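You operate a simulated robot arm through the tools that you are given. There is no shell and no other tool. Be economical: measure what you need, move in short steps, check, and stop when the job is done.

The job below is to be done with a simulated robot arm. You get a single attempt, and the scene is never put back.

Task
Put things in order on the top of the dining table. At the end: the orange carrot stands on top of the black heat diffuser; the pink wax iron stands on top of the grey empty jar; the orange sponge from the top of the dining table stands where the yellow corn can stood; the green freshener box stands where the orange carrot stood; the yellow corn can stands where the green freshener box stood; whatever was shut is shut again. Leave all else as you found it, and nothing knocked over.
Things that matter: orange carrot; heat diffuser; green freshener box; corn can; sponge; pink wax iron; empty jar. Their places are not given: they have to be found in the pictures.

It is judged by the outcome, as a careful person would: the job done as asked, and still so three seconds after it is handed in. It fails if anything else is knocked over, pushed out of place, dropped, spilled or broken.

Robot
A 7-joint arm with a two-finger parallel gripper, fixed in place. Base frame: the origin is at the foot of the arm, x ahead of it, y to its left, z up; the work surface is at about z = -0.001. Lengths are in m, angles in rad, forces in N, time in s.
With the tool pointing down near the work surface it reaches from about 0.24 to 0.62 m from the base axis. Its first joint turns from -1.152 to 1.152 rad. Payload 2.6 kg.
The tool frame sits at the grasp point between the pads (the TCP): z along the fingers, y along the line on which they close. The tips reach 0.03 m beyond it. Largest opening 0.094 m; finger width 0.028, thickness 0.01; the body of the gripper, 0.05 by 0.096 m, starts 0.055 m behind the TCP.
Orientation is told as [roll, pitch, yaw] about the base's x, y, z axes, in that order, counted from this pose: with the fingers straight down and closing along the base's y, the tool's x points along the base's -x, its y along +y and its z along -z.

Tools
- The arm moves only by the tool arm_command. Its arguments are lists of equal length, an entry for each row: "offset": the shift along the base's x, y, z in m, a list of three; "delta_rot": the turn, a rotation vector about the base's x, y, z in rad, a list of three; "hand": the opening, from 0 (shut) to 1 (fully open). In form: {"offset": [[x, y, z], ...], "delta_rot": [[wx, wy, wz], ...], "hand": [hand, ...]}. A call has 1 to 8 rows; each row is the pose to reach, as a shift and turn from the pose commanded when the call began. A row lasts 0.2 s, in which the tool goes at most 0.05 m and 0.15 rad; a call with a longer step from one row to the next is refused whole, and so is a gripper value outside its range. A pose out of reach is approached as far as the arm can. The call stops where the force on the tool passes 40 N (or 10 N more than at its start, if that is more) or the arm is blocked; 0.2 s more then pass. The fingers move at their own pace (about 0.072 m/s each) and stop on an object; they squeeze with about 26 N. The grip force told is the motor's: it shows also when the fingers shut on nothing. Time passes only in rows, and 0.2 s behind the last, so rows that repeat a pose let the fingers close. The reply holds the time, the measured pose of the TCP, the force on the tool along the base axes, the opening and the grip force, in the units named above and with some noise.
- Cameras (640 x 400 px; columns grow to the right, rows downward): "scene" is fixed at [0.0383, 0.4402, 0.5534]; the picture's right is [-0.71, -0.70, 0.00], its down [-0.47, 0.47, -0.75] and it looks along [0.52, -0.53, -0.67] (base axes); focal length 225 px, centre (320, 200). "wrist" rides on the gripper at [-0.037, 0, -0.058] in the tool frame; the picture's right is [0.00, -1.00, 0.00], its down [0.97, 0.00, -0.24] and it looks along [0.24, 0.00, 0.97] (tool axes); focal length 218 px, centre (320, 200).
- camera(camera): a new picture of that camera. The clock stands still meanwhile.
- pixel_to_xyz(camera, pixels): for up to 12 pixels [column, row] of the newest picture of that camera ("zoom" is the newest enlarged one), the place [x, y, z] in the base frame of the surface seen there, good to about 0.002 m. The clock stands still meanwhile.
- zoom(camera, box): a new picture of the part [left, top, right, bottom] of that camera's present view, enlarged. The clock stands still meanwhile.
- job_done(): hands the job in; it is judged then, once.

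Keep the steps short. Do not move on a guess: measure, check each grasp and each placing, and mend mistakes. In all there are 80 turns and 54 pictures (those below and enlarged ones count). Leave the gripper open and the arm clear of the work at the hand-in unless told otherwise, and finish with a single line.

The tools are called after ">>>" by a JSON object that holds its "op" and its "data". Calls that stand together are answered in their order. arm_command: Moves the arm, as the interface text tells. Its arguments: {"type":"object","properties":{"offset":{"type":"array"},"delta_rot":{"type":"array"},"hand":{"type":"array"}},"required":["offset","delta_rot","hand"]} The other tools are called the same way: camera (camera) takes a picture; pixel_to_xyz (camera, pixels) gives the place of the surface under pixels of a picture; zoom (camera, box) takes an enlarged picture of a part of a camera's view; job_done () hands the job in.

At the start:

```text
clock: 0.0
tool_pos: [0.3605, 0.0028, 0.394]
tcp_rot: [0.0, -0.001, 0.0]
wrist_force: [-0.5, 0.7, 0.0]
width: 0.094
finger_force: 0.2
```

scene: 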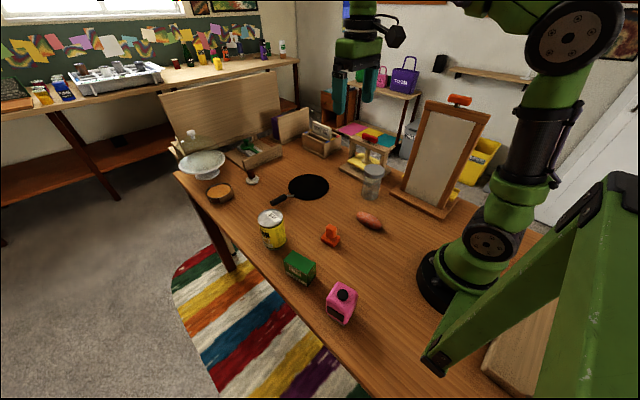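
wrist: 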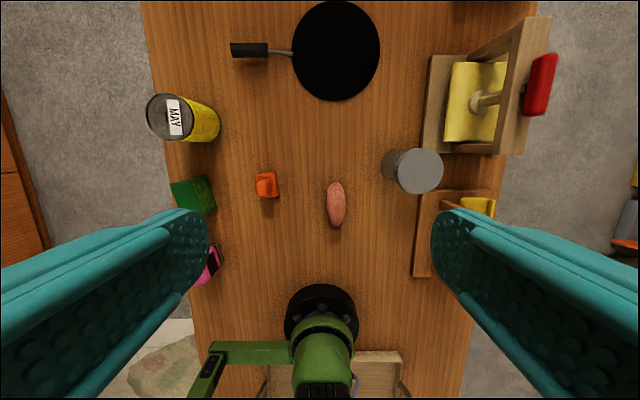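

I see the can, green box, pink item, an orange item at (330,236), a reddish long item at (369,220), the jar and the black disc. I'll zoom in to identify them.

>>> {"op": "zoom", "data": {"camera": "scene", "box": [240, 180, 400, 340]}}

>>> {"op": "zoom", "data": {"camera": "scene", "box": [170, 90, 410, 240]}}

>>> {"op": "zoom", "data": {"camera": "wrist", "box": [140, 0, 540, 290]}}

```text
2.50 times, centred on (320, 260) of scene
```

zoom: 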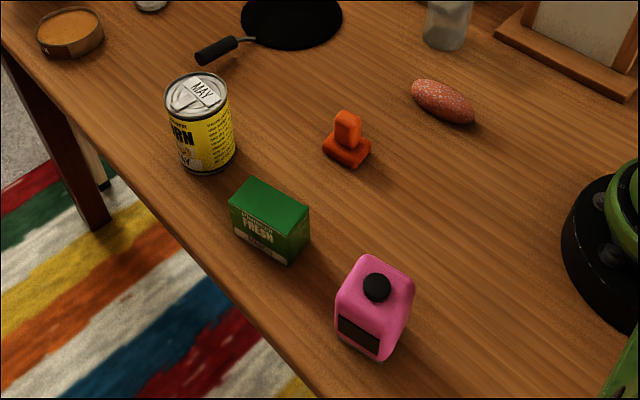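

```text
2.67 times, centred on (290, 165) of scene
```

zoom: 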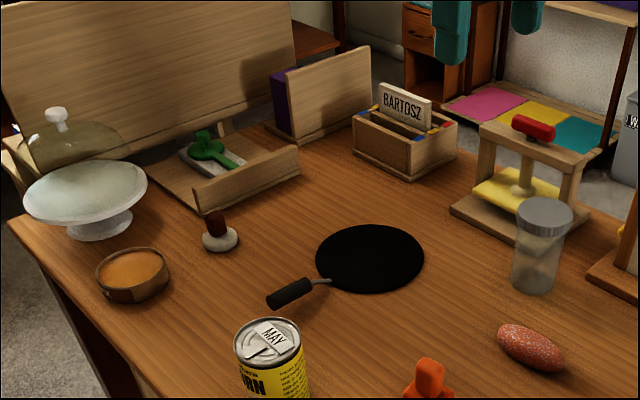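

```text
1.38 times, centred on (340, 145) of wrist
```

zoom: 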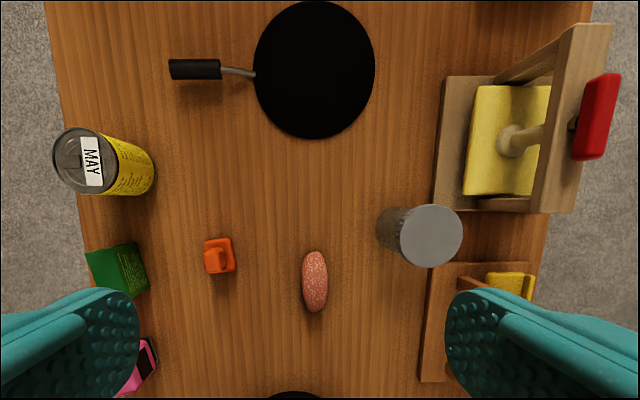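

The carrot and the sponge aren't clear yet. I'll enlarge both candidates, the easel-top item and the round tin.

>>> {"op": "zoom", "data": {"camera": "scene", "box": [310, 195, 390, 255]}}

>>> {"op": "zoom", "data": {"camera": "scene", "box": [400, 80, 520, 155]}}

>>> {"op": "zoom", "data": {"camera": "scene", "box": [190, 150, 270, 210]}}

>>> {"op": "zoom", "data": {"camera": "scene", "box": [0, 20, 300, 110]}}

```text
6.67 times, centred on (350, 225) of scene
```

zoom: 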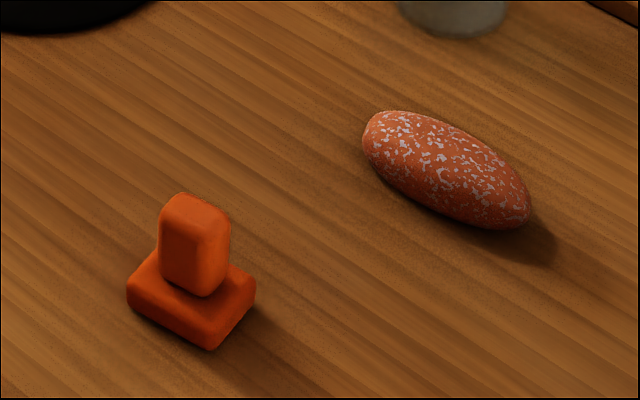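

```text
5.33 times, centred on (460, 118) of scene
```

zoom: 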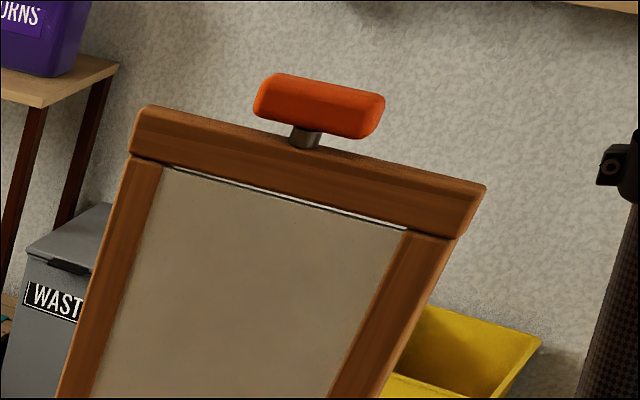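

```text
6.67 times, centred on (230, 180) of scene
```

zoom: 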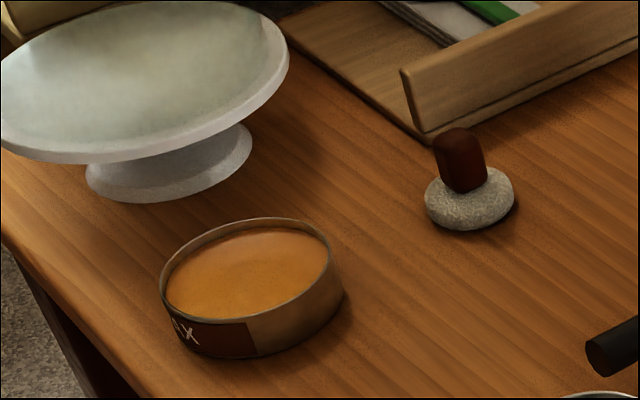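

```text
2.13 times, centred on (150, 65) of scene
```

zoom: 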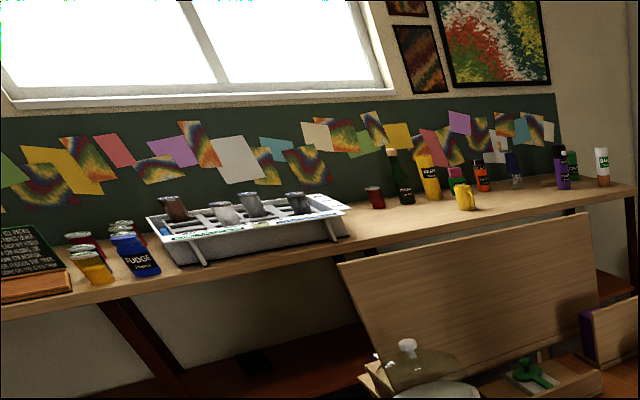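

Neither candidate is clearly a carrot or a sponge. The task wording hints at other sponges elsewhere, so I'll look for one to compare with.

>>> {"op": "zoom", "data": {"camera": "scene", "box": [160, 35, 300, 85]}}

>>> {"op": "zoom", "data": {"camera": "scene", "box": [330, 50, 500, 190]}}

>>> {"op": "zoom", "data": {"camera": "wrist", "box": [230, 160, 370, 240]}}

>>> {"op": "pixel_to_xyz", "data": {"camera": "zoom", "pixels": [[320, 200], [160, 60], [160, 130], [480, 120], [480, 290], [440, 200], [520, 200], [480, 205]]}}

```text
4.57 times, centred on (230, 60) of scene
```

zoom: 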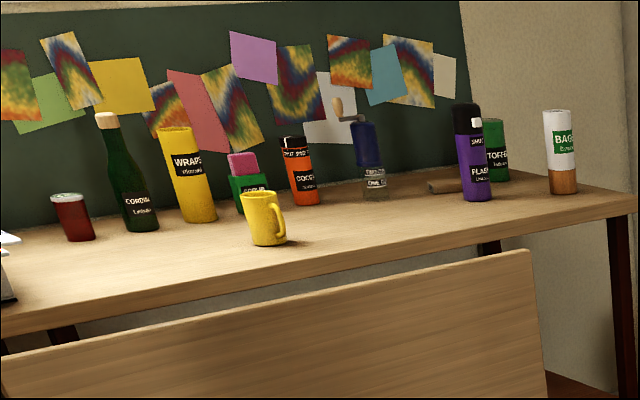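

```text
2.86 times, centred on (415, 120) of scene
```

zoom: 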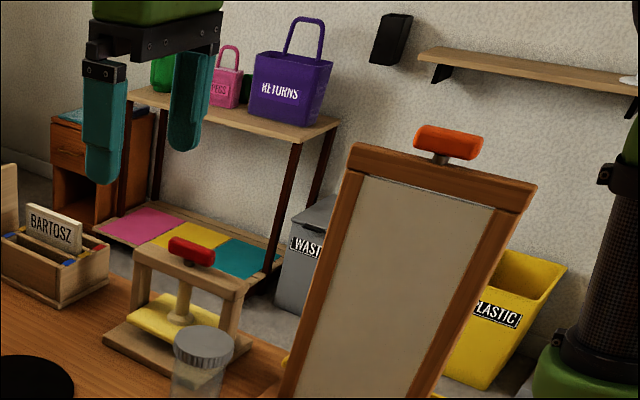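

```text
4.57 times, centred on (300, 200) of wrist
```

zoom: 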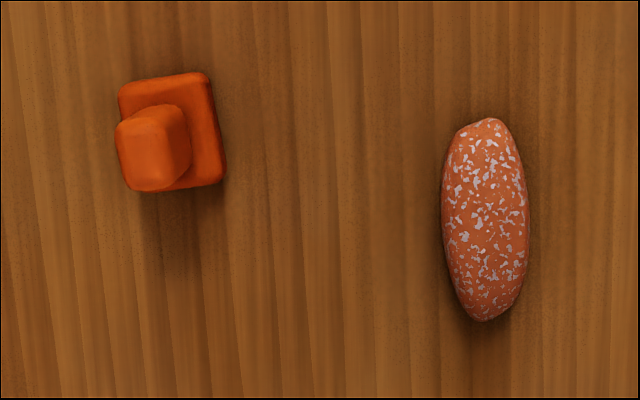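

```text
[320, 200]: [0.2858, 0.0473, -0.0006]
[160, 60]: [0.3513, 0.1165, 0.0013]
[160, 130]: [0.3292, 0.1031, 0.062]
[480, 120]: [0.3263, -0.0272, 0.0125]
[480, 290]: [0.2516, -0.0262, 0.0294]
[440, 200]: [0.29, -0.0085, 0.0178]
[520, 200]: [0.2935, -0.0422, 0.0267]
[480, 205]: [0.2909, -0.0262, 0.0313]
```

I'll bring the wrist camera lower over the two candidates and look at them from close up. The space above them is clear.

>>> {"op": "arm_command", "data": {"offset": [[-0.02, 0.01, -0.04], [-0.03, 0.02, -0.08], [-0.03, 0.03, -0.12], [-0.03, 0.03, -0.16], [-0.03, 0.03, -0.19]], "delta_rot": [[0, 0, 0], [0, 0, 0], [0, 0, 0], [0, 0, 0], [0, 0, 0]], "hand": [1, 1, 1, 1, 1]}}

>>> {"op": "camera", "data": {"camera": "wrist"}}

```text
clock: 1.2
tool_pos: [0.33, 0.0341, 0.2032]
tcp_rot: [0.0, 0.0, 0.0]
wrist_force: [0.1, 0.1, -0.1]
width: 0.0939
finger_force: 0.1
```

```text
41 pictures are left
```

wrist: 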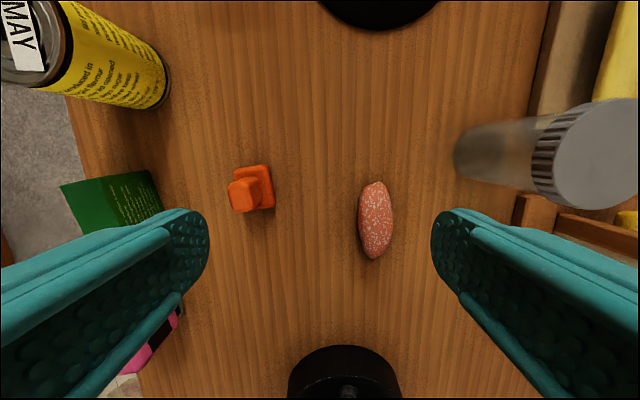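

>>> {"op": "zoom", "data": {"camera": "wrist", "box": [220, 150, 420, 275]}}

>>> {"op": "pixel_to_xyz", "data": {"camera": "wrist", "pixels": [[374, 184], [374, 257], [361, 215], [390, 215], [376, 218], [243, 195], [235, 170], [268, 168], [273, 206], [262, 170], [232, 190], [255, 190]]}}

```text
3.20 times, centred on (320, 212) of wrist
```

zoom: 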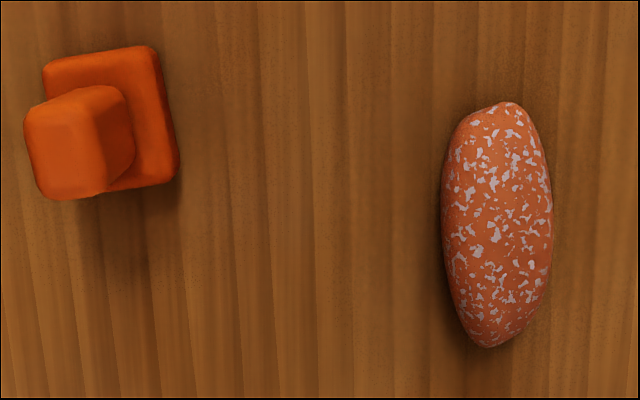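

```text
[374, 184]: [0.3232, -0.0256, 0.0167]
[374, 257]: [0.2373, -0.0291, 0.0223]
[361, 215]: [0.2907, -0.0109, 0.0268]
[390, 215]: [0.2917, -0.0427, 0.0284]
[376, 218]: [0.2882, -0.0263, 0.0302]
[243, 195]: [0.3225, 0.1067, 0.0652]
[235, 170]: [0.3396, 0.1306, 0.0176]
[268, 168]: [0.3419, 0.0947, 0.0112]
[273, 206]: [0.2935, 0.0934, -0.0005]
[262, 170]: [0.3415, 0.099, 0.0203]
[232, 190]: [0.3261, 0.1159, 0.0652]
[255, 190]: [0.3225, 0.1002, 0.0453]
```

The speckled lump is about 9 × 3.3 × 3.1 cm, and the orange piece has a base with a grip on top, about 6.5 cm high. Before deciding, I'll check the rest of the table for any other carrot or sponge.

>>> {"op": "zoom", "data": {"camera": "scene", "box": [330, 120, 480, 220]}}

>>> {"op": "zoom", "data": {"camera": "scene", "box": [400, 270, 600, 400]}}

>>> {"op": "zoom", "data": {"camera": "scene", "box": [170, 110, 350, 220]}}

```text
4.00 times, centred on (405, 170) of scene
```

zoom: 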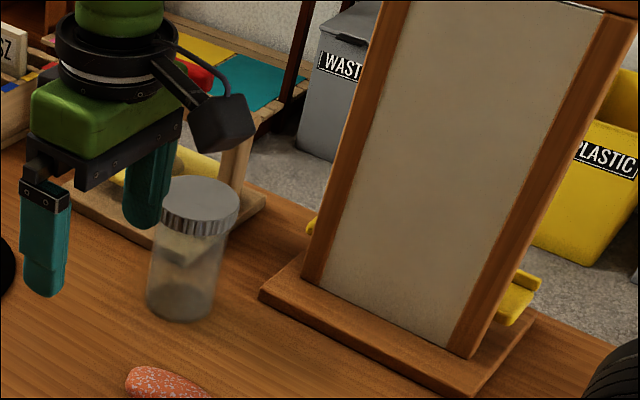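

```text
3.08 times, centred on (500, 335) of scene
```

zoom: 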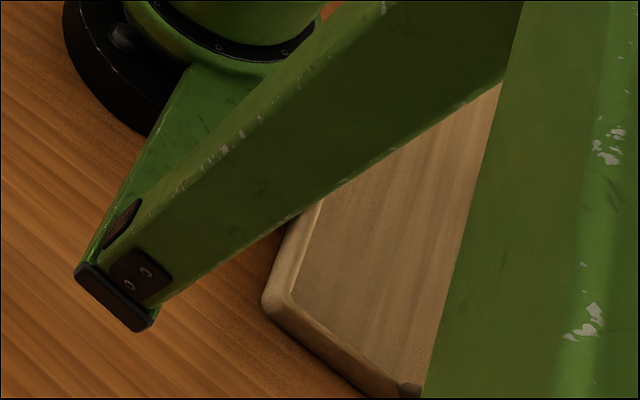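

```text
3.56 times, centred on (260, 165) of scene
```

zoom: 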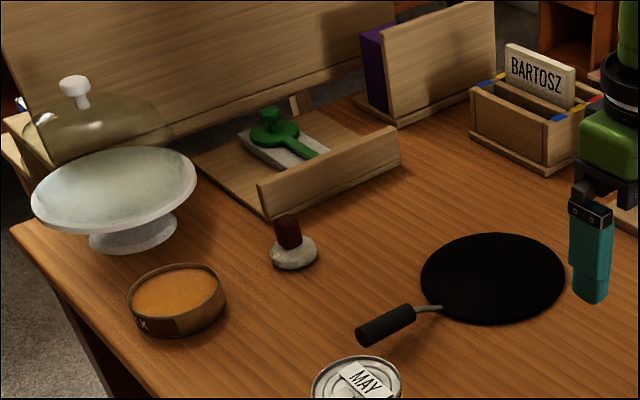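

Nothing else qualifies. So the elongated speckled lump is the carrot, and the orange pad with a grip is the sponge, since no carrot is built as a base plus handle. Next I'll take a fresh scene picture and measure the others.

>>> {"op": "camera", "data": {"camera": "scene"}}

>>> {"op": "zoom", "data": {"camera": "scene", "box": [245, 195, 375, 335]}}

```text
36 pictures are left
```

scene: 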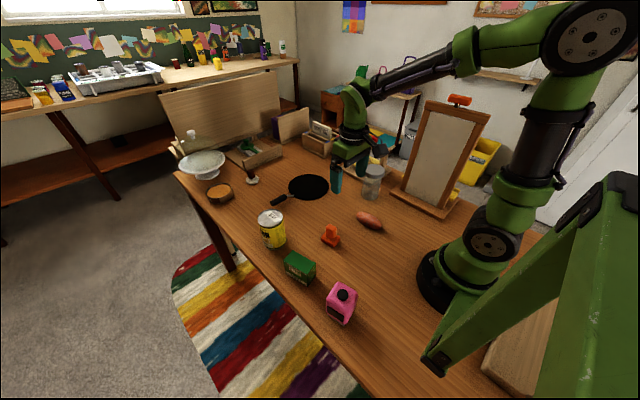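

```text
2.86 times, centred on (310, 265) of scene
```

zoom: 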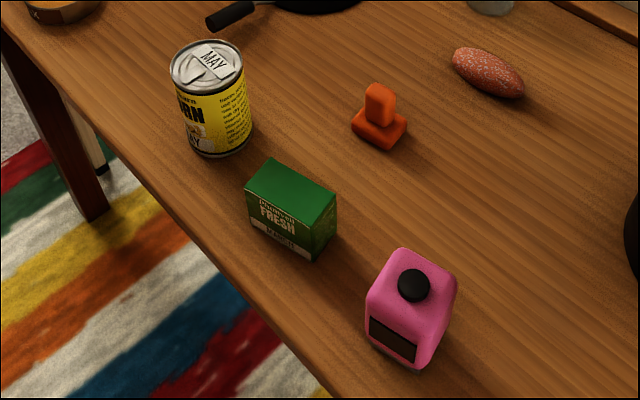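

I'll measure the can, green box, iron and sponge edges in this enlarged picture.

>>> {"op": "pixel_to_xyz", "data": {"camera": "zoom", "pixels": [[172, 65], [242, 66], [207, 42], [207, 92], [222, 156], [269, 161], [247, 194], [335, 196], [312, 233], [311, 257], [248, 222], [335, 228]]}}

>>> {"op": "pixel_to_xyz", "data": {"camera": "zoom", "pixels": [[402, 250], [455, 283], [370, 297], [425, 318], [414, 276], [408, 366], [370, 330], [448, 325], [380, 88], [378, 150], [352, 126], [406, 128]]}}

>>> {"op": "pixel_to_xyz", "data": {"camera": "scene", "pixels": [[290, 187], [327, 190], [311, 176], [305, 199], [308, 187], [376, 166], [363, 167], [383, 170], [374, 171], [371, 198], [275, 203], [289, 194]]}}

```text
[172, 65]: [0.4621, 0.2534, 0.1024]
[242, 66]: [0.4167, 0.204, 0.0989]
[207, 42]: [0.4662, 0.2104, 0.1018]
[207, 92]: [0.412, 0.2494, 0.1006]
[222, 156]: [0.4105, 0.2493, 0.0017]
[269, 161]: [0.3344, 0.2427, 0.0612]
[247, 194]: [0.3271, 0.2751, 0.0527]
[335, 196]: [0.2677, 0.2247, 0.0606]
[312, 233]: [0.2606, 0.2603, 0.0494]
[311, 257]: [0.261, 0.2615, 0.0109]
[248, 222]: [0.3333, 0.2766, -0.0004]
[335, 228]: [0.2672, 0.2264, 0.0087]
```

```text
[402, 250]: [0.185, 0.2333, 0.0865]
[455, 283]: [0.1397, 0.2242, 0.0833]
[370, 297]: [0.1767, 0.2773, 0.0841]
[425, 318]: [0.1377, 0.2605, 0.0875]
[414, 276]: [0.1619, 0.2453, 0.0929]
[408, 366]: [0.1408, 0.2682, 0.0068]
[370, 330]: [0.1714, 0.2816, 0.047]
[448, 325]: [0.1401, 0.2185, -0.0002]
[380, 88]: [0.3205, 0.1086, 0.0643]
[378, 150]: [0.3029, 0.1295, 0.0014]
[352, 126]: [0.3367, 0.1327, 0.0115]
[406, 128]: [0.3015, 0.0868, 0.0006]
```

```text
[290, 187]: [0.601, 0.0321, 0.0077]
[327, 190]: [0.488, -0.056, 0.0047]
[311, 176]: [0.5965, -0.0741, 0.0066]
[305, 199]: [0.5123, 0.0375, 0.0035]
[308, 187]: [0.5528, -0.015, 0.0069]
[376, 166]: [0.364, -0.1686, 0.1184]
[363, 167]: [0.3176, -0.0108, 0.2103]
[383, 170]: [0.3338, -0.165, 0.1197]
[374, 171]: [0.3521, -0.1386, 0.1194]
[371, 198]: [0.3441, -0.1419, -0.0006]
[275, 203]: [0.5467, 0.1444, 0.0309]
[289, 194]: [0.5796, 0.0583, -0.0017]
```

Measured so far:
- Can: centre about (0.439, 0.229), height 0.102.
- Green box: centre about (0.298, 0.251), long axis turned about 15°, top at 0.06.
- Iron: about (0.161, 0.248), top at 0.09.
- Diffuser: about (0.55, -0.015).
- Carrot: about (0.281, -0.027).

I'll go above the carrot, then down.

>>> {"op": "arm_command", "data": {"offset": [[-0.025, -0.03, 0], [-0.0495, -0.06, -0.02], [-0.0495, -0.06, -0.06], [-0.0495, -0.06, -0.09]], "delta_rot": [[0, 0, 0], [0, 0, 0], [0, 0, 0], [0, 0, 0]], "hand": [1, 1, 1, 1]}}

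>>> {"op": "camera", "data": {"camera": "wrist"}}

```text
clock: 2.2
tool_pos: [0.2822, -0.0256, 0.113]
tcp_rot: [0.001, 0.0, -0.001]
wrist_force: [-0.2, 0.2, 0.8]
width: 0.0941
finger_force: 0.0
```

```text
34 pictures are left
```

wrist: 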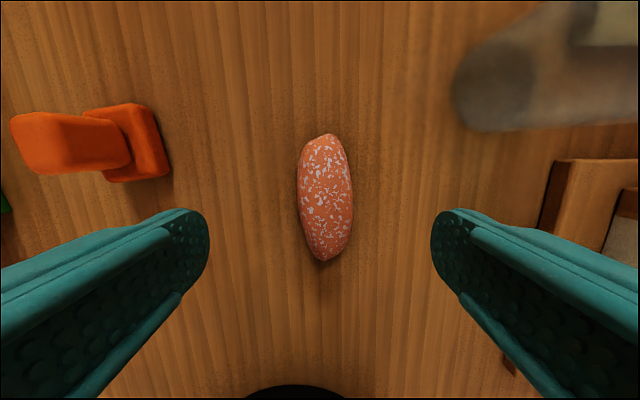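

The carrot is between the fingers at about (326,197). I'll measure its ends and sides.

>>> {"op": "pixel_to_xyz", "data": {"camera": "wrist", "pixels": [[326, 137], [326, 257], [300, 195], [351, 195], [326, 195], [326, 150], [322, 240]]}}

```text
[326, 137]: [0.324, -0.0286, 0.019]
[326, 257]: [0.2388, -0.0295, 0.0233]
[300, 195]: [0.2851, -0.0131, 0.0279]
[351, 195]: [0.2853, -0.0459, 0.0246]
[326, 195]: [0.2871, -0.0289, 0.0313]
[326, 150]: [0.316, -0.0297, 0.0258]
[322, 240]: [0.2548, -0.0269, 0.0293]
```

The centre is about (0.281, -0.029). I'll go down to z=0.033 and close.

>>> {"op": "arm_command", "data": {"offset": [[0, -0.003, -0.03], [0, -0.003, -0.06], [0, -0.003, -0.08], [0, -0.003, -0.08], [0, -0.003, -0.08], [0, -0.003, -0.08], [0, -0.003, -0.08]], "delta_rot": [[0, 0, 0], [0, 0, 0], [0, 0, 0], [0, 0, 0], [0, 0, 0], [0, 0, 0], [0, 0, 0]], "hand": [1, 1, 1, 0.2, 0.2, 0.2, 0.2]}}

```text
clock: 3.8
tool_pos: [0.2815, -0.0303, 0.0319]
tcp_rot: [-0.002, 0.0, 0.0]
wrist_force: [0.5, 0.2, 0.3]
width: 0.0381
finger_force: 26.0
```

Gripped at 0.038 m wide. I'll lift and move toward the diffuser.

>>> {"op": "arm_command", "data": {"offset": [[0, 0, 0.04], [0, 0, 0.08], [0.04, 0, 0.1], [0.085, 0.002, 0.1], [0.13, 0.005, 0.1], [0.17, 0.01, 0.1], [0.2, 0.013, 0.1]], "delta_rot": [[0, 0, 0], [0, 0, 0], [0, 0, 0], [0, 0, 0], [0, 0, 0], [0, 0, 0], [0, 0, 0]], "hand": [0.2, 0.2, 0.2, 0.2, 0.2, 0.2, 0.2]}}

>>> {"op": "camera", "data": {"camera": "wrist"}}

```text
clock: 5.4
tool_pos: [0.483, -0.0176, 0.1319]
tcp_rot: [-0.001, 0.001, 0.0]
wrist_force: [0.2, 0.3, 1.1]
width: 0.0188
finger_force: 0.0
```

```text
33 pictures are left
```

wrist: 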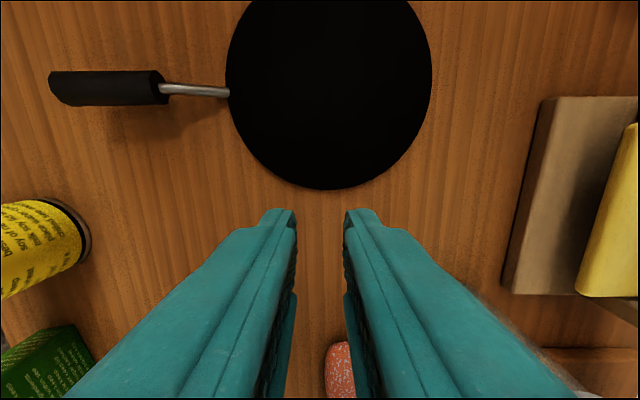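

The carrot slipped out and the fingers are empty. I'll see where it lies now.

>>> {"op": "camera", "data": {"camera": "scene"}}

>>> {"op": "zoom", "data": {"camera": "scene", "box": [300, 150, 440, 260]}}

```text
32 pictures are left
```

scene: 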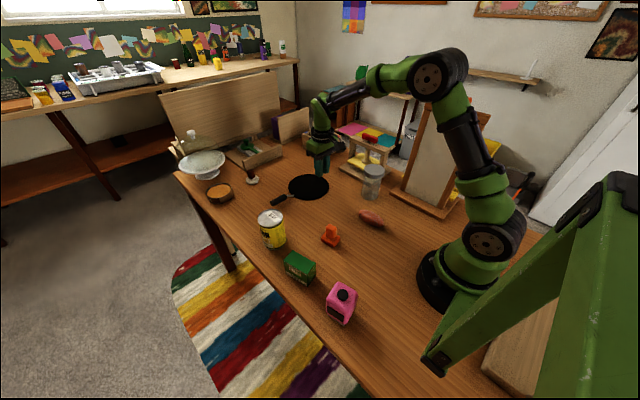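

```text
3.64 times, centred on (370, 205) of scene
```

zoom: 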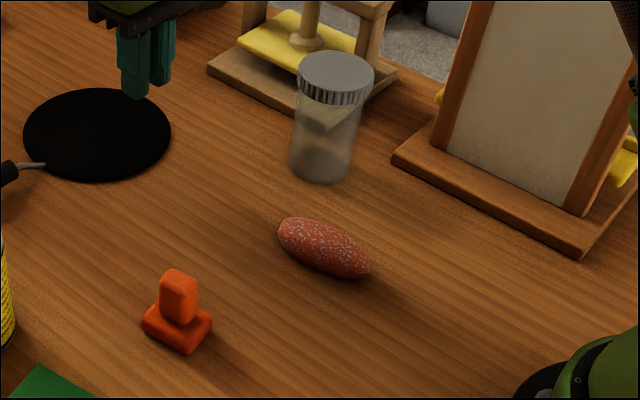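

It lies almost where it was. I'll go back above it and measure again.

>>> {"op": "arm_command", "data": {"offset": [[-0.045, -0.003, 0], [-0.09, -0.006, 0], [-0.135, -0.009, 0], [-0.175, -0.013, 0], [-0.2, -0.013, -0.02]], "delta_rot": [[0, 0, 0], [0, 0, 0], [0, 0, 0], [0, 0, 0], [0, 0, 0]], "hand": [1, 1, 1, 1, 1]}}

>>> {"op": "camera", "data": {"camera": "wrist"}}

```text
clock: 6.6
tool_pos: [0.2808, -0.0285, 0.1127]
tcp_rot: [0.0, 0.0, 0.001]
wrist_force: [-0.6, -0.1, 1.0]
width: 0.094
finger_force: 0.1
```

```text
30 pictures are left
```

wrist: 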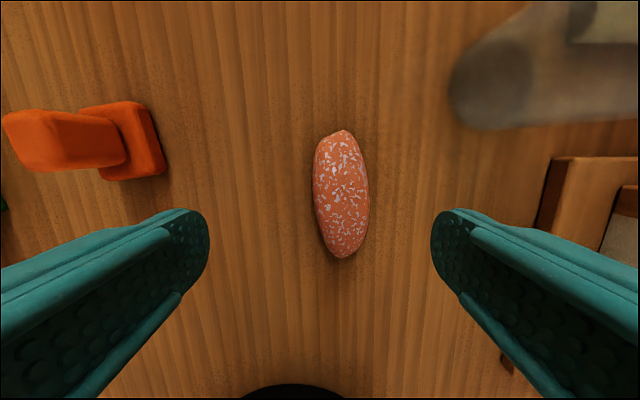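

>>> {"op": "pixel_to_xyz", "data": {"camera": "wrist", "pixels": [[343, 133], [340, 255], [314, 195], [368, 195], [341, 195], [315, 175], [366, 175], [318, 220], [366, 220], [341, 155], [341, 235]]}}

```text
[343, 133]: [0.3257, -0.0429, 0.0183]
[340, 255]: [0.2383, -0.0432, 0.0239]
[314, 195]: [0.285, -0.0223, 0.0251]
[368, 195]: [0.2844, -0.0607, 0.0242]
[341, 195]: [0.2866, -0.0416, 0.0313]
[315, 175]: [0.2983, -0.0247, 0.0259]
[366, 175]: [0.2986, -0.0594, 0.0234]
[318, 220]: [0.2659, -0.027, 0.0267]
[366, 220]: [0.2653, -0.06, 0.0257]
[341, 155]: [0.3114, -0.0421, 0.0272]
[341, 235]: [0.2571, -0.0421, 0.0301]
```

It has rolled about 1.3 cm to y=-0.042, with the axis now along x. I'll regrip centred there with the hand fully shut, then lift slowly.

>>> {"op": "arm_command", "data": {"offset": [[0, -0.0125, -0.03], [0.001, -0.0125, -0.06], [0.001, -0.0125, -0.081], [0.001, -0.0125, -0.081], [0.001, -0.0125, -0.081], [0.001, -0.0125, -0.081], [0.001, -0.0125, -0.081], [0.001, -0.0125, -0.081]], "delta_rot": [[0, 0, 0], [0, 0, 0], [0, 0, 0], [0, 0, 0], [0, 0, 0], [0, 0, 0], [0, 0, 0], [0, 0, 0]], "hand": [1, 1, 1, 0, 0, 0, 0, 0]}}

>>> {"op": "arm_command", "data": {"offset": [[0, 0, 0.002], [0, 0, 0.005], [0, 0, 0.01], [0, 0, 0.015], [0, 0, 0.02]], "delta_rot": [[0, 0, 0], [0, 0, 0], [0, 0, 0], [0, 0, 0], [0, 0, 0]], "hand": [0, 0, 0, 0, 0]}}

>>> {"op": "camera", "data": {"camera": "wrist"}}

```text
clock: 8.4
tool_pos: [0.285, -0.0423, 0.0306]
tcp_rot: [0.0, 0.0, 0.0]
wrist_force: [1.0, 0.3, 0.1]
width: 0.0383
finger_force: 25.8
```

```text
clock: 9.6
tool_pos: [0.283, -0.0426, 0.0527]
tcp_rot: [0.0, -0.001, 0.0]
wrist_force: [-0.2, 1.0, -1.0]
width: 0.0383
finger_force: 26.4
```

```text
29 pictures are left
```

wrist: 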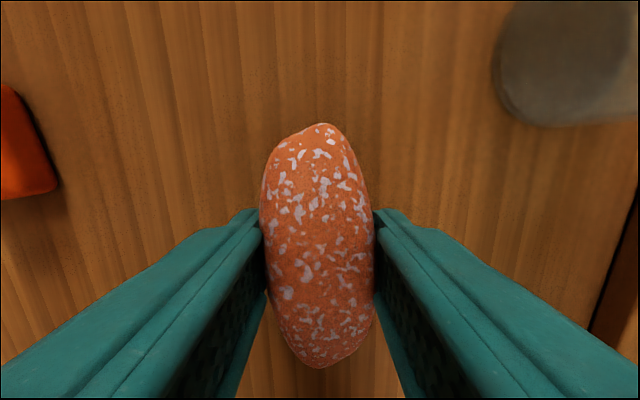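

It's held. I'll carry it gently up and toward the diffuser, whose centre I fit at about (0.551, -0.021).

>>> {"op": "arm_command", "data": {"offset": [[0, 0, 0.01], [0.005, 0, 0.025], [0.02, 0, 0.035], [0.045, 0.003, 0.04], [0.075, 0.006, 0.04], [0.105, 0.01, 0.04], [0.13, 0.012, 0.04], [0.14, 0.012, 0.04]], "delta_rot": [[0, 0, 0], [0, 0, 0], [0, 0, 0], [0, 0, 0], [0, 0, 0], [0, 0, 0], [0, 0, 0], [0, 0, 0]], "hand": [0, 0, 0, 0, 0, 0, 0, 0]}}

>>> {"op": "arm_command", "data": {"offset": [[0.01, 0, 0], [0.03, 0.002, 0], [0.055, 0.004, 0], [0.08, 0.006, 0], [0.105, 0.009, 0], [0.12, 0.009, 0], [0.129, 0.009, 0], [0.129, 0.009, 0]], "delta_rot": [[0, 0, 0], [0, 0, 0], [0, 0, 0], [0, 0, 0], [0, 0, 0], [0, 0, 0], [0, 0, 0], [0, 0, 0]], "hand": [0, 0, 0, 0, 0, 0, 0, 0]}}

>>> {"op": "camera", "data": {"camera": "wrist"}}

```text
clock: 11.4
tool_pos: [0.4234, -0.0305, 0.0922]
tcp_rot: [0.0, -0.001, 0.001]
wrist_force: [-0.9, 0.6, -0.9]
width: 0.0381
finger_force: 25.7
```

```text
clock: 13.2
tool_pos: [0.5531, -0.0213, 0.0911]
tcp_rot: [-0.001, 0.001, 0.001]
wrist_force: [0.5, 0.3, -0.9]
width: 0.0384
finger_force: 26.0
```

```text
28 pictures are left
```

wrist: 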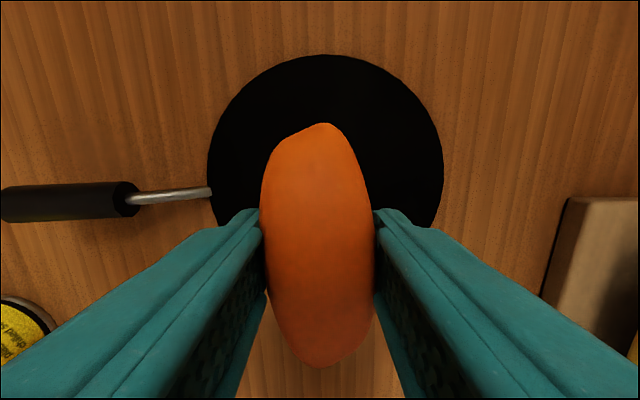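

The carrot is held over the disc, and plain orange in this light. I'll check the disc's height and edges before lowering.

>>> {"op": "pixel_to_xyz", "data": {"camera": "wrist", "pixels": [[325, 57], [325, 100], [212, 165], [440, 165], [415, 150], [230, 205], [425, 205]]}}

```text
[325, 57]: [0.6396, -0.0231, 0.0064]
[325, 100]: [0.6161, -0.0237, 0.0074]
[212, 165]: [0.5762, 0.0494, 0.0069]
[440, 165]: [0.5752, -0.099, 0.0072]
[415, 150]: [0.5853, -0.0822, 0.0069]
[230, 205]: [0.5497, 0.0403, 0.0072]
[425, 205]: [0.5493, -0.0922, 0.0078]
```

The disc top is at 0.007 and its centre is about (0.563, -0.024), so I'll shift 1 cm and lower gently.

>>> {"op": "arm_command", "data": {"offset": [[0.005, -0.002, -0.01], [0.01, -0.003, -0.025], [0.01, -0.003, -0.035], [0.01, -0.003, -0.043], [0.01, -0.003, -0.048], [0.01, -0.003, -0.051], [0.01, -0.003, -0.051]], "delta_rot": [[0, 0, 0], [0, 0, 0], [0, 0, 0], [0, 0, 0], [0, 0, 0], [0, 0, 0], [0, 0, 0]], "hand": [0, 0, 0, 0, 0, 0, 0]}}

```text
clock: 14.8
tool_pos: [0.5626, -0.0234, 0.0414]
tcp_rot: [0.0, 0.001, -0.001]
wrist_force: [0.1, 0.2, -0.8]
width: 0.0384
finger_force: 26.3
```

It isn't touching yet, so I'll go lower in small steps.

>>> {"op": "arm_command", "data": {"offset": [[0, 0, -0.001], [0, 0, -0.0025], [0, 0, -0.0025]], "delta_rot": [[0, 0, 0], [0, 0, 0], [0, 0, 0]], "hand": [0, 0, 0]}}

```text
clock: 15.6
tool_pos: [0.5607, -0.0251, 0.0396]
tcp_rot: [0.0, 0.001, -0.001]
wrist_force: [0.3, 0.9, -1.8]
width: 0.0382
finger_force: 26.1
```

>>> {"op": "arm_command", "data": {"offset": [[0, 0, -0.001], [0, 0, -0.002], [0, 0, -0.002]], "delta_rot": [[0, 0, 0], [0, 0, 0], [0, 0, 0]], "hand": [0, 0, 0]}}

```text
clock: 16.4
tool_pos: [0.5623, -0.024, 0.0374]
tcp_rot: [0.0, -0.001, -0.001]
wrist_force: [-3.7, 0.5, 11.2]
width: 0.0382
finger_force: 25.8
```

Contact shows at 11 N upward. I'll open slowly and rise.

>>> {"op": "arm_command", "data": {"offset": [[0, 0, 0.0005], [0, 0, 0.0005], [0, 0, 0.0005], [0, 0, 0.0005], [0, 0, 0.0005], [0, 0, 0.03], [0, 0, 0.07], [0, 0, 0.11]], "delta_rot": [[0, 0, 0], [0, 0, 0], [0, 0, 0], [0, 0, 0], [0, 0, 0], [0, 0, 0], [0, 0, 0], [0, 0, 0]], "hand": [0.45, 0.5, 0.6, 0.8, 0.9, 0.9, 0.9, 1]}}

>>> {"op": "camera", "data": {"camera": "wrist"}}

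```text
clock: 18.2
tool_pos: [0.5619, -0.0229, 0.1472]
tcp_rot: [0.001, 0.001, -0.002]
wrist_force: [-1.0, 0.2, 0.1]
width: 0.0941
finger_force: 0.0
```

```text
27 pictures are left
```

wrist: 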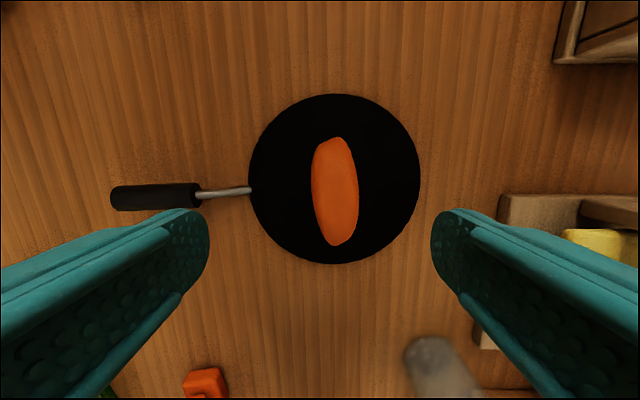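

The carrot lies on the disc. Next is the green box: I'll travel high above the others toward (0.2975, 0.2508) and turn +0.25.

>>> {"op": "arm_command", "data": {"offset": [[-0.01, 0, 0.04], [-0.045, 0.03, 0.05], [-0.08, 0.06, 0.05], [-0.115, 0.09, 0.05], [-0.15, 0.12, 0.05], [-0.18, 0.15, 0.05], [-0.21, 0.185, 0.05], [-0.24, 0.215, 0.05]], "delta_rot": [[0, 0, 0], [0, 0, 0], [0, 0, 0], [0, 0, 0], [0, 0, 0.06], [0, 0, 0.12], [0, 0, 0.18], [0, 0, 0.25]], "hand": [1, 1, 1, 1, 1, 1, 1, 1]}}

>>> {"op": "arm_command", "data": {"offset": [[-0.015, 0.03, 0], [-0.025, 0.058, -0.01], [-0.025, 0.058, -0.04]], "delta_rot": [[0, 0, 0], [0, 0, 0], [0, 0, 0]], "hand": [1, 1, 1]}}

>>> {"op": "camera", "data": {"camera": "wrist"}}

```text
clock: 20.0
tool_pos: [0.3217, 0.191, 0.1975]
tcp_rot: [0.0, 0.0, 0.252]
wrist_force: [-0.1, 0.0, 1.1]
width: 0.0941
finger_force: 0.1
```

```text
clock: 20.8
tool_pos: [0.2972, 0.2511, 0.1571]
tcp_rot: [0.0, 0.0, 0.25]
wrist_force: [0.4, 0.6, 0.0]
width: 0.0938
finger_force: 0.0
```

```text
26 pictures are left
```

wrist: 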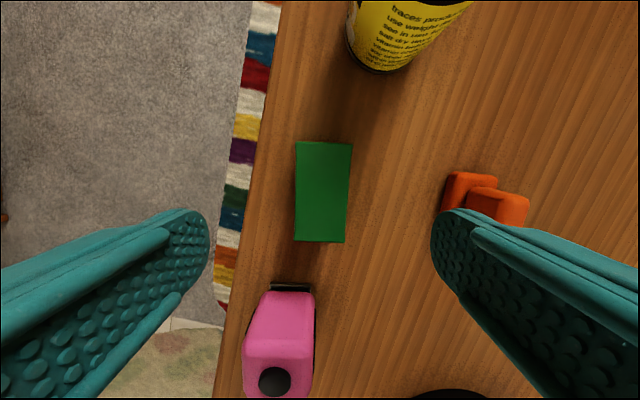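

>>> {"op": "pixel_to_xyz", "data": {"camera": "wrist", "pixels": [[299, 145], [350, 146], [296, 237], [342, 239], [322, 190]]}}

```text
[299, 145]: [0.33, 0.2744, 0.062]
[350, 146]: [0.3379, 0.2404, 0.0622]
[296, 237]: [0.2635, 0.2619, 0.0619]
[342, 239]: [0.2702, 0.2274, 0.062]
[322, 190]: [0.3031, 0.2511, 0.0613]
```

The box centre is (0.300, 0.251), yaw about 0.20, top 0.062. I'll descend to z=0.04 and close.

>>> {"op": "arm_command", "data": {"offset": [[0.003, 0, -0.04], [0.003, 0, -0.08], [0.003, 0, -0.105], [0.003, 0, -0.117], [0.003, 0, -0.117], [0.003, 0, -0.117], [0.003, 0, -0.117], [0.003, 0, -0.117]], "delta_rot": [[0, 0, -0.05], [0, 0, -0.05], [0, 0, -0.05], [0, 0, -0.05], [0, 0, -0.05], [0, 0, -0.05], [0, 0, -0.05], [0, 0, -0.05]], "hand": [1, 1, 1, 1, 0, 0, 0, 0]}}

>>> {"op": "arm_command", "data": {"offset": [[0, 0, 0.003], [0, 0, 0.01], [0, 0, 0.03], [0, 0, 0.06], [0, 0, 0.09], [0, 0, 0.11], [0, 0, 0.11]], "delta_rot": [[0, 0, 0], [0, 0, 0], [0, 0, 0], [0, 0, 0], [0, 0, 0], [0, 0, 0], [0, 0, 0]], "hand": [0, 0, 0, 0, 0, 0, 0]}}

```text
clock: 22.6
tool_pos: [0.3, 0.2497, 0.0396]
tcp_rot: [-0.001, -0.001, 0.201]
wrist_force: [-0.1, 1.1, -0.3]
width: 0.0438
finger_force: 25.8
```

```text
clock: 24.2
tool_pos: [0.2999, 0.2477, 0.1504]
tcp_rot: [0.0, -0.001, 0.2]
wrist_force: [-0.3, 0.2, -0.9]
width: 0.0438
finger_force: 26.0
```

The box is held. I'll carry it to the carrot's old place, (0.282, -0.0275), and turn it straight on the way.

>>> {"op": "arm_command", "data": {"offset": [[0, -0.015, 0], [0.0, -0.05, 0], [0.0, -0.09, 0], [0.0, -0.13, 0], [0, -0.17, 0], [-0.005, -0.21, 0], [-0.01, -0.245, 0], [-0.018, -0.265, 0]], "delta_rot": [[0, 0, 0], [0, 0, -0.03], [0, 0, -0.06], [0, 0, -0.1], [0, 0, -0.13], [0, 0, -0.16], [0, 0, -0.2], [0, 0, -0.2]], "hand": [0, 0, 0, 0, 0, 0, 0, 0]}}

>>> {"op": "arm_command", "data": {"offset": [[0, -0.0115, -0.01], [0, -0.0115, -0.04], [0, -0.0115, -0.07], [0, -0.0115, -0.095], [0, -0.0115, -0.105], [0, -0.0115, -0.108], [0, -0.0115, -0.108]], "delta_rot": [[0, 0, 0], [0, 0, 0], [0, 0, 0], [0, 0, 0], [0, 0, 0], [0, 0, 0], [0, 0, 0]], "hand": [0, 0, 0, 0, 0, 0, 0]}}

>>> {"op": "camera", "data": {"camera": "wrist"}}

```text
clock: 26.0
tool_pos: [0.2814, -0.017, 0.1494]
tcp_rot: [0.0, 0.001, 0.0]
wrist_force: [0.1, 0.7, -1.7]
width: 0.0437
finger_force: 26.1
```

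```text
clock: 27.6
tool_pos: [0.2817, -0.0281, 0.0426]
tcp_rot: [0.0, 0.002, 0.0]
wrist_force: [0.5, -0.6, -0.4]
width: 0.0438
finger_force: 26.0
```

```text
25 pictures are left
```

wrist: 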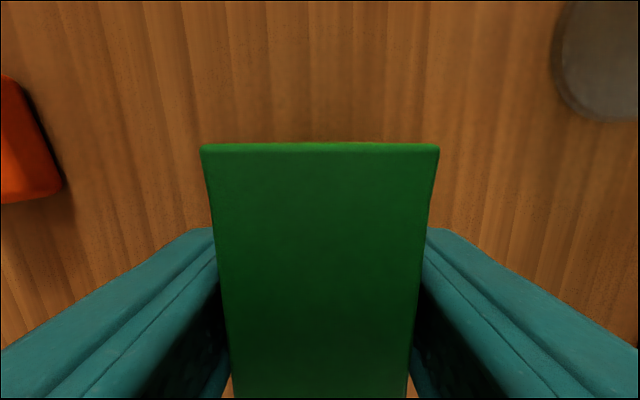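

The box is straight and just above the table. I'll lower it the last 3 mm or so and check for contact.

>>> {"op": "arm_command", "data": {"offset": [[0, 0, -0.0015], [0, 0, -0.003], [0, 0, -0.004], [0, 0, -0.004]], "delta_rot": [[0, 0, 0], [0, 0, 0], [0, 0, 0], [0, 0, 0]], "hand": [0, 0, 0, 0]}}

>>> {"op": "pixel_to_xyz", "data": {"camera": "wrist", "pixels": [[204, 150], [436, 150], [320, 148], [320, 390]]}}

```text
clock: 28.6
tool_pos: [0.2816, -0.0278, 0.0385]
tcp_rot: [-0.001, -0.001, -0.001]
wrist_force: [-8.7, 0.4, 25.4]
width: 0.0438
finger_force: 26.3
```

```text
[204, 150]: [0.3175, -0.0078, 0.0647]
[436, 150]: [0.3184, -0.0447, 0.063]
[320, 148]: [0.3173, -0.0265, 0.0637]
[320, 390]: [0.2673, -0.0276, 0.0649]
```

Contact. I'll ease up, open and rise.

>>> {"op": "arm_command", "data": {"offset": [[0, 0, 0.0015], [0, 0, 0.0015], [0, 0, 0.0015], [0, 0, 0.0015], [0, 0, 0.03], [0, 0, 0.07], [0, 0, 0.115], [0, 0, 0.15]], "delta_rot": [[0, 0, 0], [0, 0, 0], [0, 0, 0], [0, 0, 0], [0, 0, 0], [0, 0, 0], [0, 0, 0], [0, 0, 0]], "hand": [0, 0.6, 0.8, 1, 1, 1, 1, 1]}}

>>> {"op": "camera", "data": {"camera": "wrist"}}

```text
clock: 30.4
tool_pos: [0.2798, -0.0264, 0.1865]
tcp_rot: [0.001, 0.002, 0.002]
wrist_force: [0.0, -0.3, 0.2]
width: 0.094
finger_force: 0.0
```

```text
24 pictures are left
```

wrist: 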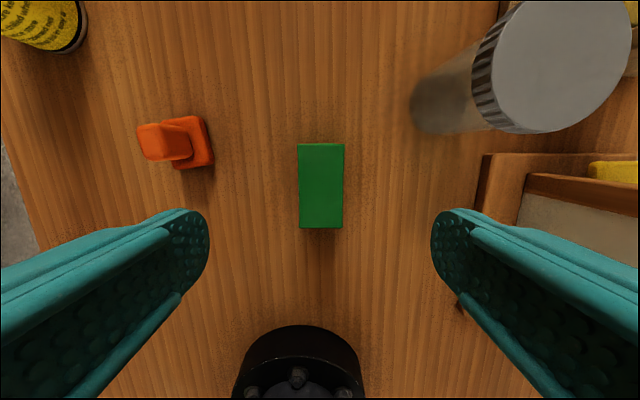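

The box stands in place. I'll measure the jar lid from here, then travel above the can.

>>> {"op": "pixel_to_xyz", "data": {"camera": "wrist", "pixels": [[492, 60], [628, 60], [558, 130], [560, 5], [560, 65], [301, 147], [342, 147], [302, 226], [341, 226]]}}

>>> {"op": "arm_command", "data": {"offset": [[0.02, 0.03, 0.01], [0.04, 0.06, 0.02], [0.06, 0.095, 0.02], [0.08, 0.13, 0.02], [0.1, 0.165, 0.02], [0.12, 0.2, 0.02], [0.14, 0.23, 0.02], [0.158, 0.256, 0.02]], "delta_rot": [[0, 0, 0], [0, 0, 0], [0, 0, 0], [0, 0, 0], [0, 0, 0], [0, 0, 0], [0, 0, 0], [0, 0, 0]], "hand": [1, 1, 1, 1, 1, 1, 1, 1]}}

>>> {"op": "camera", "data": {"camera": "wrist"}}

```text
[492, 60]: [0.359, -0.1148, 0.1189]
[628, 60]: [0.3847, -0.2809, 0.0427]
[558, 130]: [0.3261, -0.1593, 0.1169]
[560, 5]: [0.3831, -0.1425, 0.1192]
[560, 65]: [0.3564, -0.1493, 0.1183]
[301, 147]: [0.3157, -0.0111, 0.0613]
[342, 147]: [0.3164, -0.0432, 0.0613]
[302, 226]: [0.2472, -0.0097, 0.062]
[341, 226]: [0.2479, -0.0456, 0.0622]
```

```text
clock: 32.2
tool_pos: [0.44, 0.2294, 0.2064]
tcp_rot: [0.0, -0.001, -0.002]
wrist_force: [0.0, 0.7, 0.1]
width: 0.0943
finger_force: 0.0
```

```text
23 pictures are left
```

wrist: 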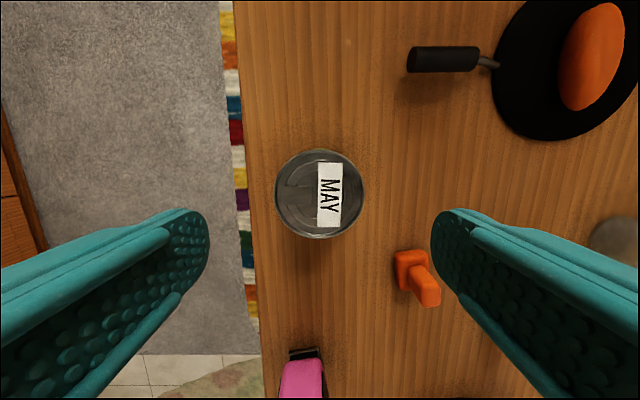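

I'll measure the can lid's edges.

>>> {"op": "pixel_to_xyz", "data": {"camera": "wrist", "pixels": [[278, 193], [362, 193], [320, 152], [320, 235], [320, 193]]}}

```text
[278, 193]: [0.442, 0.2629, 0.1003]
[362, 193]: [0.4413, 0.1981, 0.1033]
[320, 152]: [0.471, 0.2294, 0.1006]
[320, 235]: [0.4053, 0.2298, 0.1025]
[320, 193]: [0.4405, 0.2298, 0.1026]
```

The can centre is (0.439, 0.230). I'll descend to z≈0.068, close and lift slowly.

>>> {"op": "arm_command", "data": {"offset": [[-0.001, 0, -0.04], [-0.001, 0, -0.08], [-0.001, 0, -0.115], [-0.001, 0, -0.14], [-0.001, 0, -0.14], [-0.001, 0, -0.14], [-0.001, 0, -0.14], [-0.001, 0, -0.14]], "delta_rot": [[0, 0, 0], [0, 0, 0], [0, 0, 0], [0, 0, 0], [0, 0, 0], [0, 0, 0], [0, 0, 0], [0, 0, 0]], "hand": [1, 1, 1, 1, 0, 0, 0, 0]}}

>>> {"op": "arm_command", "data": {"offset": [[0, 0, 0.003], [0, 0, 0.01], [0, 0, 0.02], [0, 0, 0.035], [0, 0, 0.05], [0, 0, 0.05]], "delta_rot": [[0, 0, 0], [0, 0, 0], [0, 0, 0], [0, 0, 0], [0, 0, 0], [0, 0, 0]], "hand": [0, 0, 0, 0, 0, 0]}}

```text
clock: 34.0
tool_pos: [0.439, 0.2251, 0.067]
tcp_rot: [0.0, -0.001, 0.0]
wrist_force: [0.7, 0.2, 1.0]
width: 0.0693
finger_force: 26.3
```

```text
clock: 35.4
tool_pos: [0.4387, 0.2278, 0.1171]
tcp_rot: [-0.001, 0.0, -0.001]
wrist_force: [-0.3, -0.4, -3.7]
width: 0.0695
finger_force: 25.6
```

The can is held. I'll move it to the box's old place, (0.3005, 0.251), then lower it.

>>> {"op": "arm_command", "data": {"offset": [[-0.015, 0.003, 0], [-0.04, 0.007, 0], [-0.065, 0.011, 0], [-0.09, 0.015, 0], [-0.115, 0.019, 0], [-0.13, 0.021, 0], [-0.138, 0.022, 0], [-0.138, 0.022, 0]], "delta_rot": [[0, 0, 0], [0, 0, 0], [0, 0, 0], [0, 0, 0], [0, 0, 0], [0, 0, 0], [0, 0, 0], [0, 0, 0]], "hand": [0, 0, 0, 0, 0, 0, 0, 0]}}

>>> {"op": "arm_command", "data": {"offset": [[0, 0, -0.015], [0, 0, -0.03], [0, 0, -0.04], [0, 0, -0.046], [0, 0, -0.049], [0, 0, -0.05], [0, 0, -0.05]], "delta_rot": [[0, 0, 0], [0, 0, 0], [0, 0, 0], [0, 0, 0], [0, 0, 0], [0, 0, 0], [0, 0, 0]], "hand": [0, 0, 0, 0, 0, 0, 0]}}

```text
clock: 37.2
tool_pos: [0.3003, 0.2507, 0.1167]
tcp_rot: [0.0, 0.0, 0.0]
wrist_force: [-0.7, -0.4, -4.6]
width: 0.069
finger_force: 25.6
```

```text
clock: 38.8
tool_pos: [0.3013, 0.2502, 0.0681]
tcp_rot: [0.001, 0.0, 0.0]
wrist_force: [-2.4, 0.5, 1.8]
width: 0.0692
finger_force: 26.0
```

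Force has gone from -4.6 to about +1.8 N, so the can is on the table. I'll open slowly and rise.

>>> {"op": "arm_command", "data": {"offset": [[0, 0, 0], [0, 0, 0], [0, 0, 0], [0, 0, 0.03], [0, 0, 0.07], [0, 0, 0.11], [0, 0, 0.14]], "delta_rot": [[0, 0, 0], [0, 0, 0], [0, 0, 0], [0, 0, 0], [0, 0, 0], [0, 0, 0], [0, 0, 0]], "hand": [0.85, 1, 1, 1, 1, 1, 1]}}

>>> {"op": "camera", "data": {"camera": "wrist"}}

```text
clock: 40.4
tool_pos: [0.2982, 0.2518, 0.2071]
tcp_rot: [0.001, -0.001, 0.001]
wrist_force: [0.2, 0.0, -0.3]
width: 0.094
finger_force: 0.1
```

```text
22 pictures are left
```

wrist: 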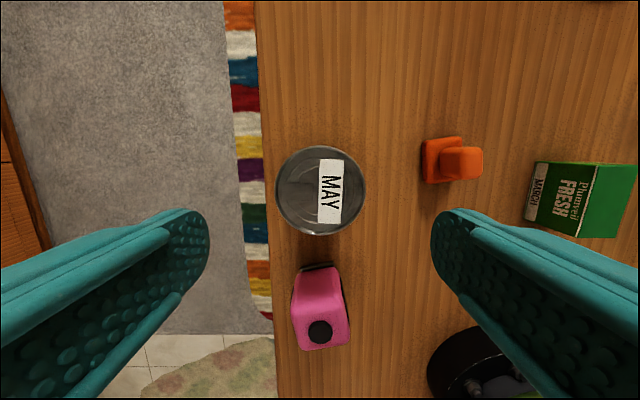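

The can stands where the box was. Now I'll go above the sponge at about (0.321, 0.110).

>>> {"op": "arm_command", "data": {"offset": [[0.005, -0.035, 0], [0.01, -0.07, 0], [0.015, -0.105, 0], [0.02, -0.14, 0], [0.02, -0.14, -0.04]], "delta_rot": [[0, 0, 0], [0, 0, 0], [0, 0, 0], [0, 0, 0], [0, 0, 0]], "hand": [1, 1, 1, 1, 1]}}

>>> {"op": "camera", "data": {"camera": "wrist"}}

```text
clock: 41.6
tool_pos: [0.3225, 0.1096, 0.1692]
tcp_rot: [-0.001, -0.001, -0.001]
wrist_force: [-0.8, 0.7, -0.5]
width: 0.094
finger_force: 0.1
```

```text
21 pictures are left
```

wrist: 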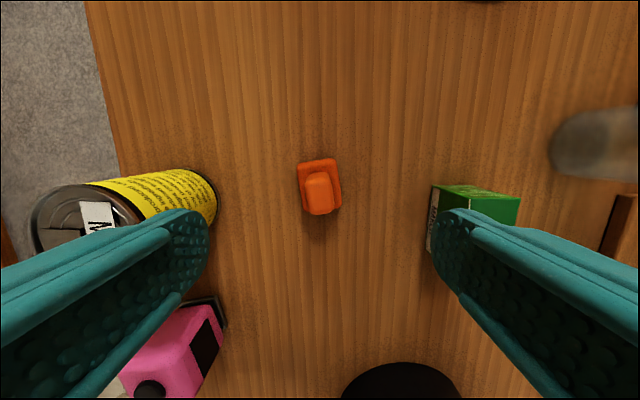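

>>> {"op": "zoom", "data": {"camera": "wrist", "box": [270, 140, 370, 240]}}

>>> {"op": "pixel_to_xyz", "data": {"camera": "wrist", "pixels": [[299, 166], [335, 160], [340, 206], [303, 210], [309, 175], [326, 173], [333, 206], [311, 210], [321, 195], [307, 185], [330, 180]]}}

```text
4.00 times, centred on (320, 190) of wrist
```

zoom: 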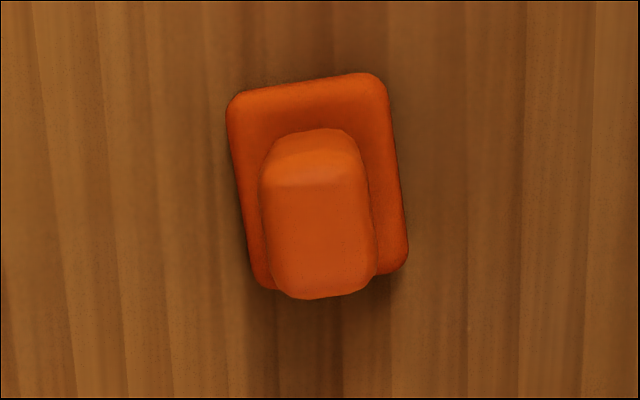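

```text
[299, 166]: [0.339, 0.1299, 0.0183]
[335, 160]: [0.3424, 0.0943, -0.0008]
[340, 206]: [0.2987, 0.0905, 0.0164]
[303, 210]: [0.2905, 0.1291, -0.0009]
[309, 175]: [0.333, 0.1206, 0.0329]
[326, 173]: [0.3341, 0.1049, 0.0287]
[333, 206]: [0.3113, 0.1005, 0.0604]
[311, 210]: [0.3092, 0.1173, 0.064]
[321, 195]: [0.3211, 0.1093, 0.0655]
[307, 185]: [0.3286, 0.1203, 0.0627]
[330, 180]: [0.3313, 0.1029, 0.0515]
```

The grip is centred at (0.3205, 0.1105) and turned about +0.14. I'll turn, descend so the tips stay above the pad (TCP z=0.054), close and lift slowly.

>>> {"op": "arm_command", "data": {"offset": [[-0.001, 0.0005, -0.04], [-0.001, 0.0005, -0.08], [-0.001, 0.0005, -0.105], [-0.001, 0.0005, -0.114], [-0.001, 0.0005, -0.114], [-0.001, 0.0005, -0.114], [-0.001, 0.0005, -0.114], [-0.001, 0.0005, -0.114]], "delta_rot": [[0, 0, 0.14], [0, 0, 0.14], [0, 0, 0.14], [0, 0, 0.14], [0, 0, 0.14], [0, 0, 0.14], [0, 0, 0.14], [0, 0, 0.14]], "hand": [1, 1, 1, 1, 0, 0, 0, 0]}}

>>> {"op": "arm_command", "data": {"offset": [[0, 0, 0], [0, 0, 0.003], [0, 0, 0.01], [0, 0, 0.02], [0, 0, 0.035], [0, 0, 0.06], [0, 0, 0.09], [0, 0, 0.1]], "delta_rot": [[0, 0, 0], [0, 0, 0], [0, 0, 0], [0, 0, 0], [0, 0, 0], [0, 0, 0], [0, 0, 0], [0, 0, 0]], "hand": [0, 0, 0, 0, 0, 0, 0, 0]}}

>>> {"op": "camera", "data": {"camera": "wrist"}}

```text
clock: 43.4
tool_pos: [0.3201, 0.1117, 0.0546]
tcp_rot: [0.001, 0.001, 0.14]
wrist_force: [0.3, 0.2, -0.3]
width: 0.0254
finger_force: 26.3
```

```text
clock: 45.2
tool_pos: [0.3203, 0.1112, 0.155]
tcp_rot: [-0.001, 0.0, 0.139]
wrist_force: [0.0, -0.4, -0.6]
width: 0.0254
finger_force: 25.8
```

```text
19 pictures are left
```

wrist: 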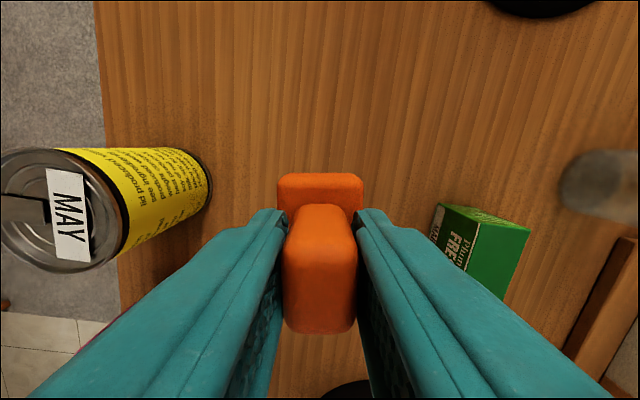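

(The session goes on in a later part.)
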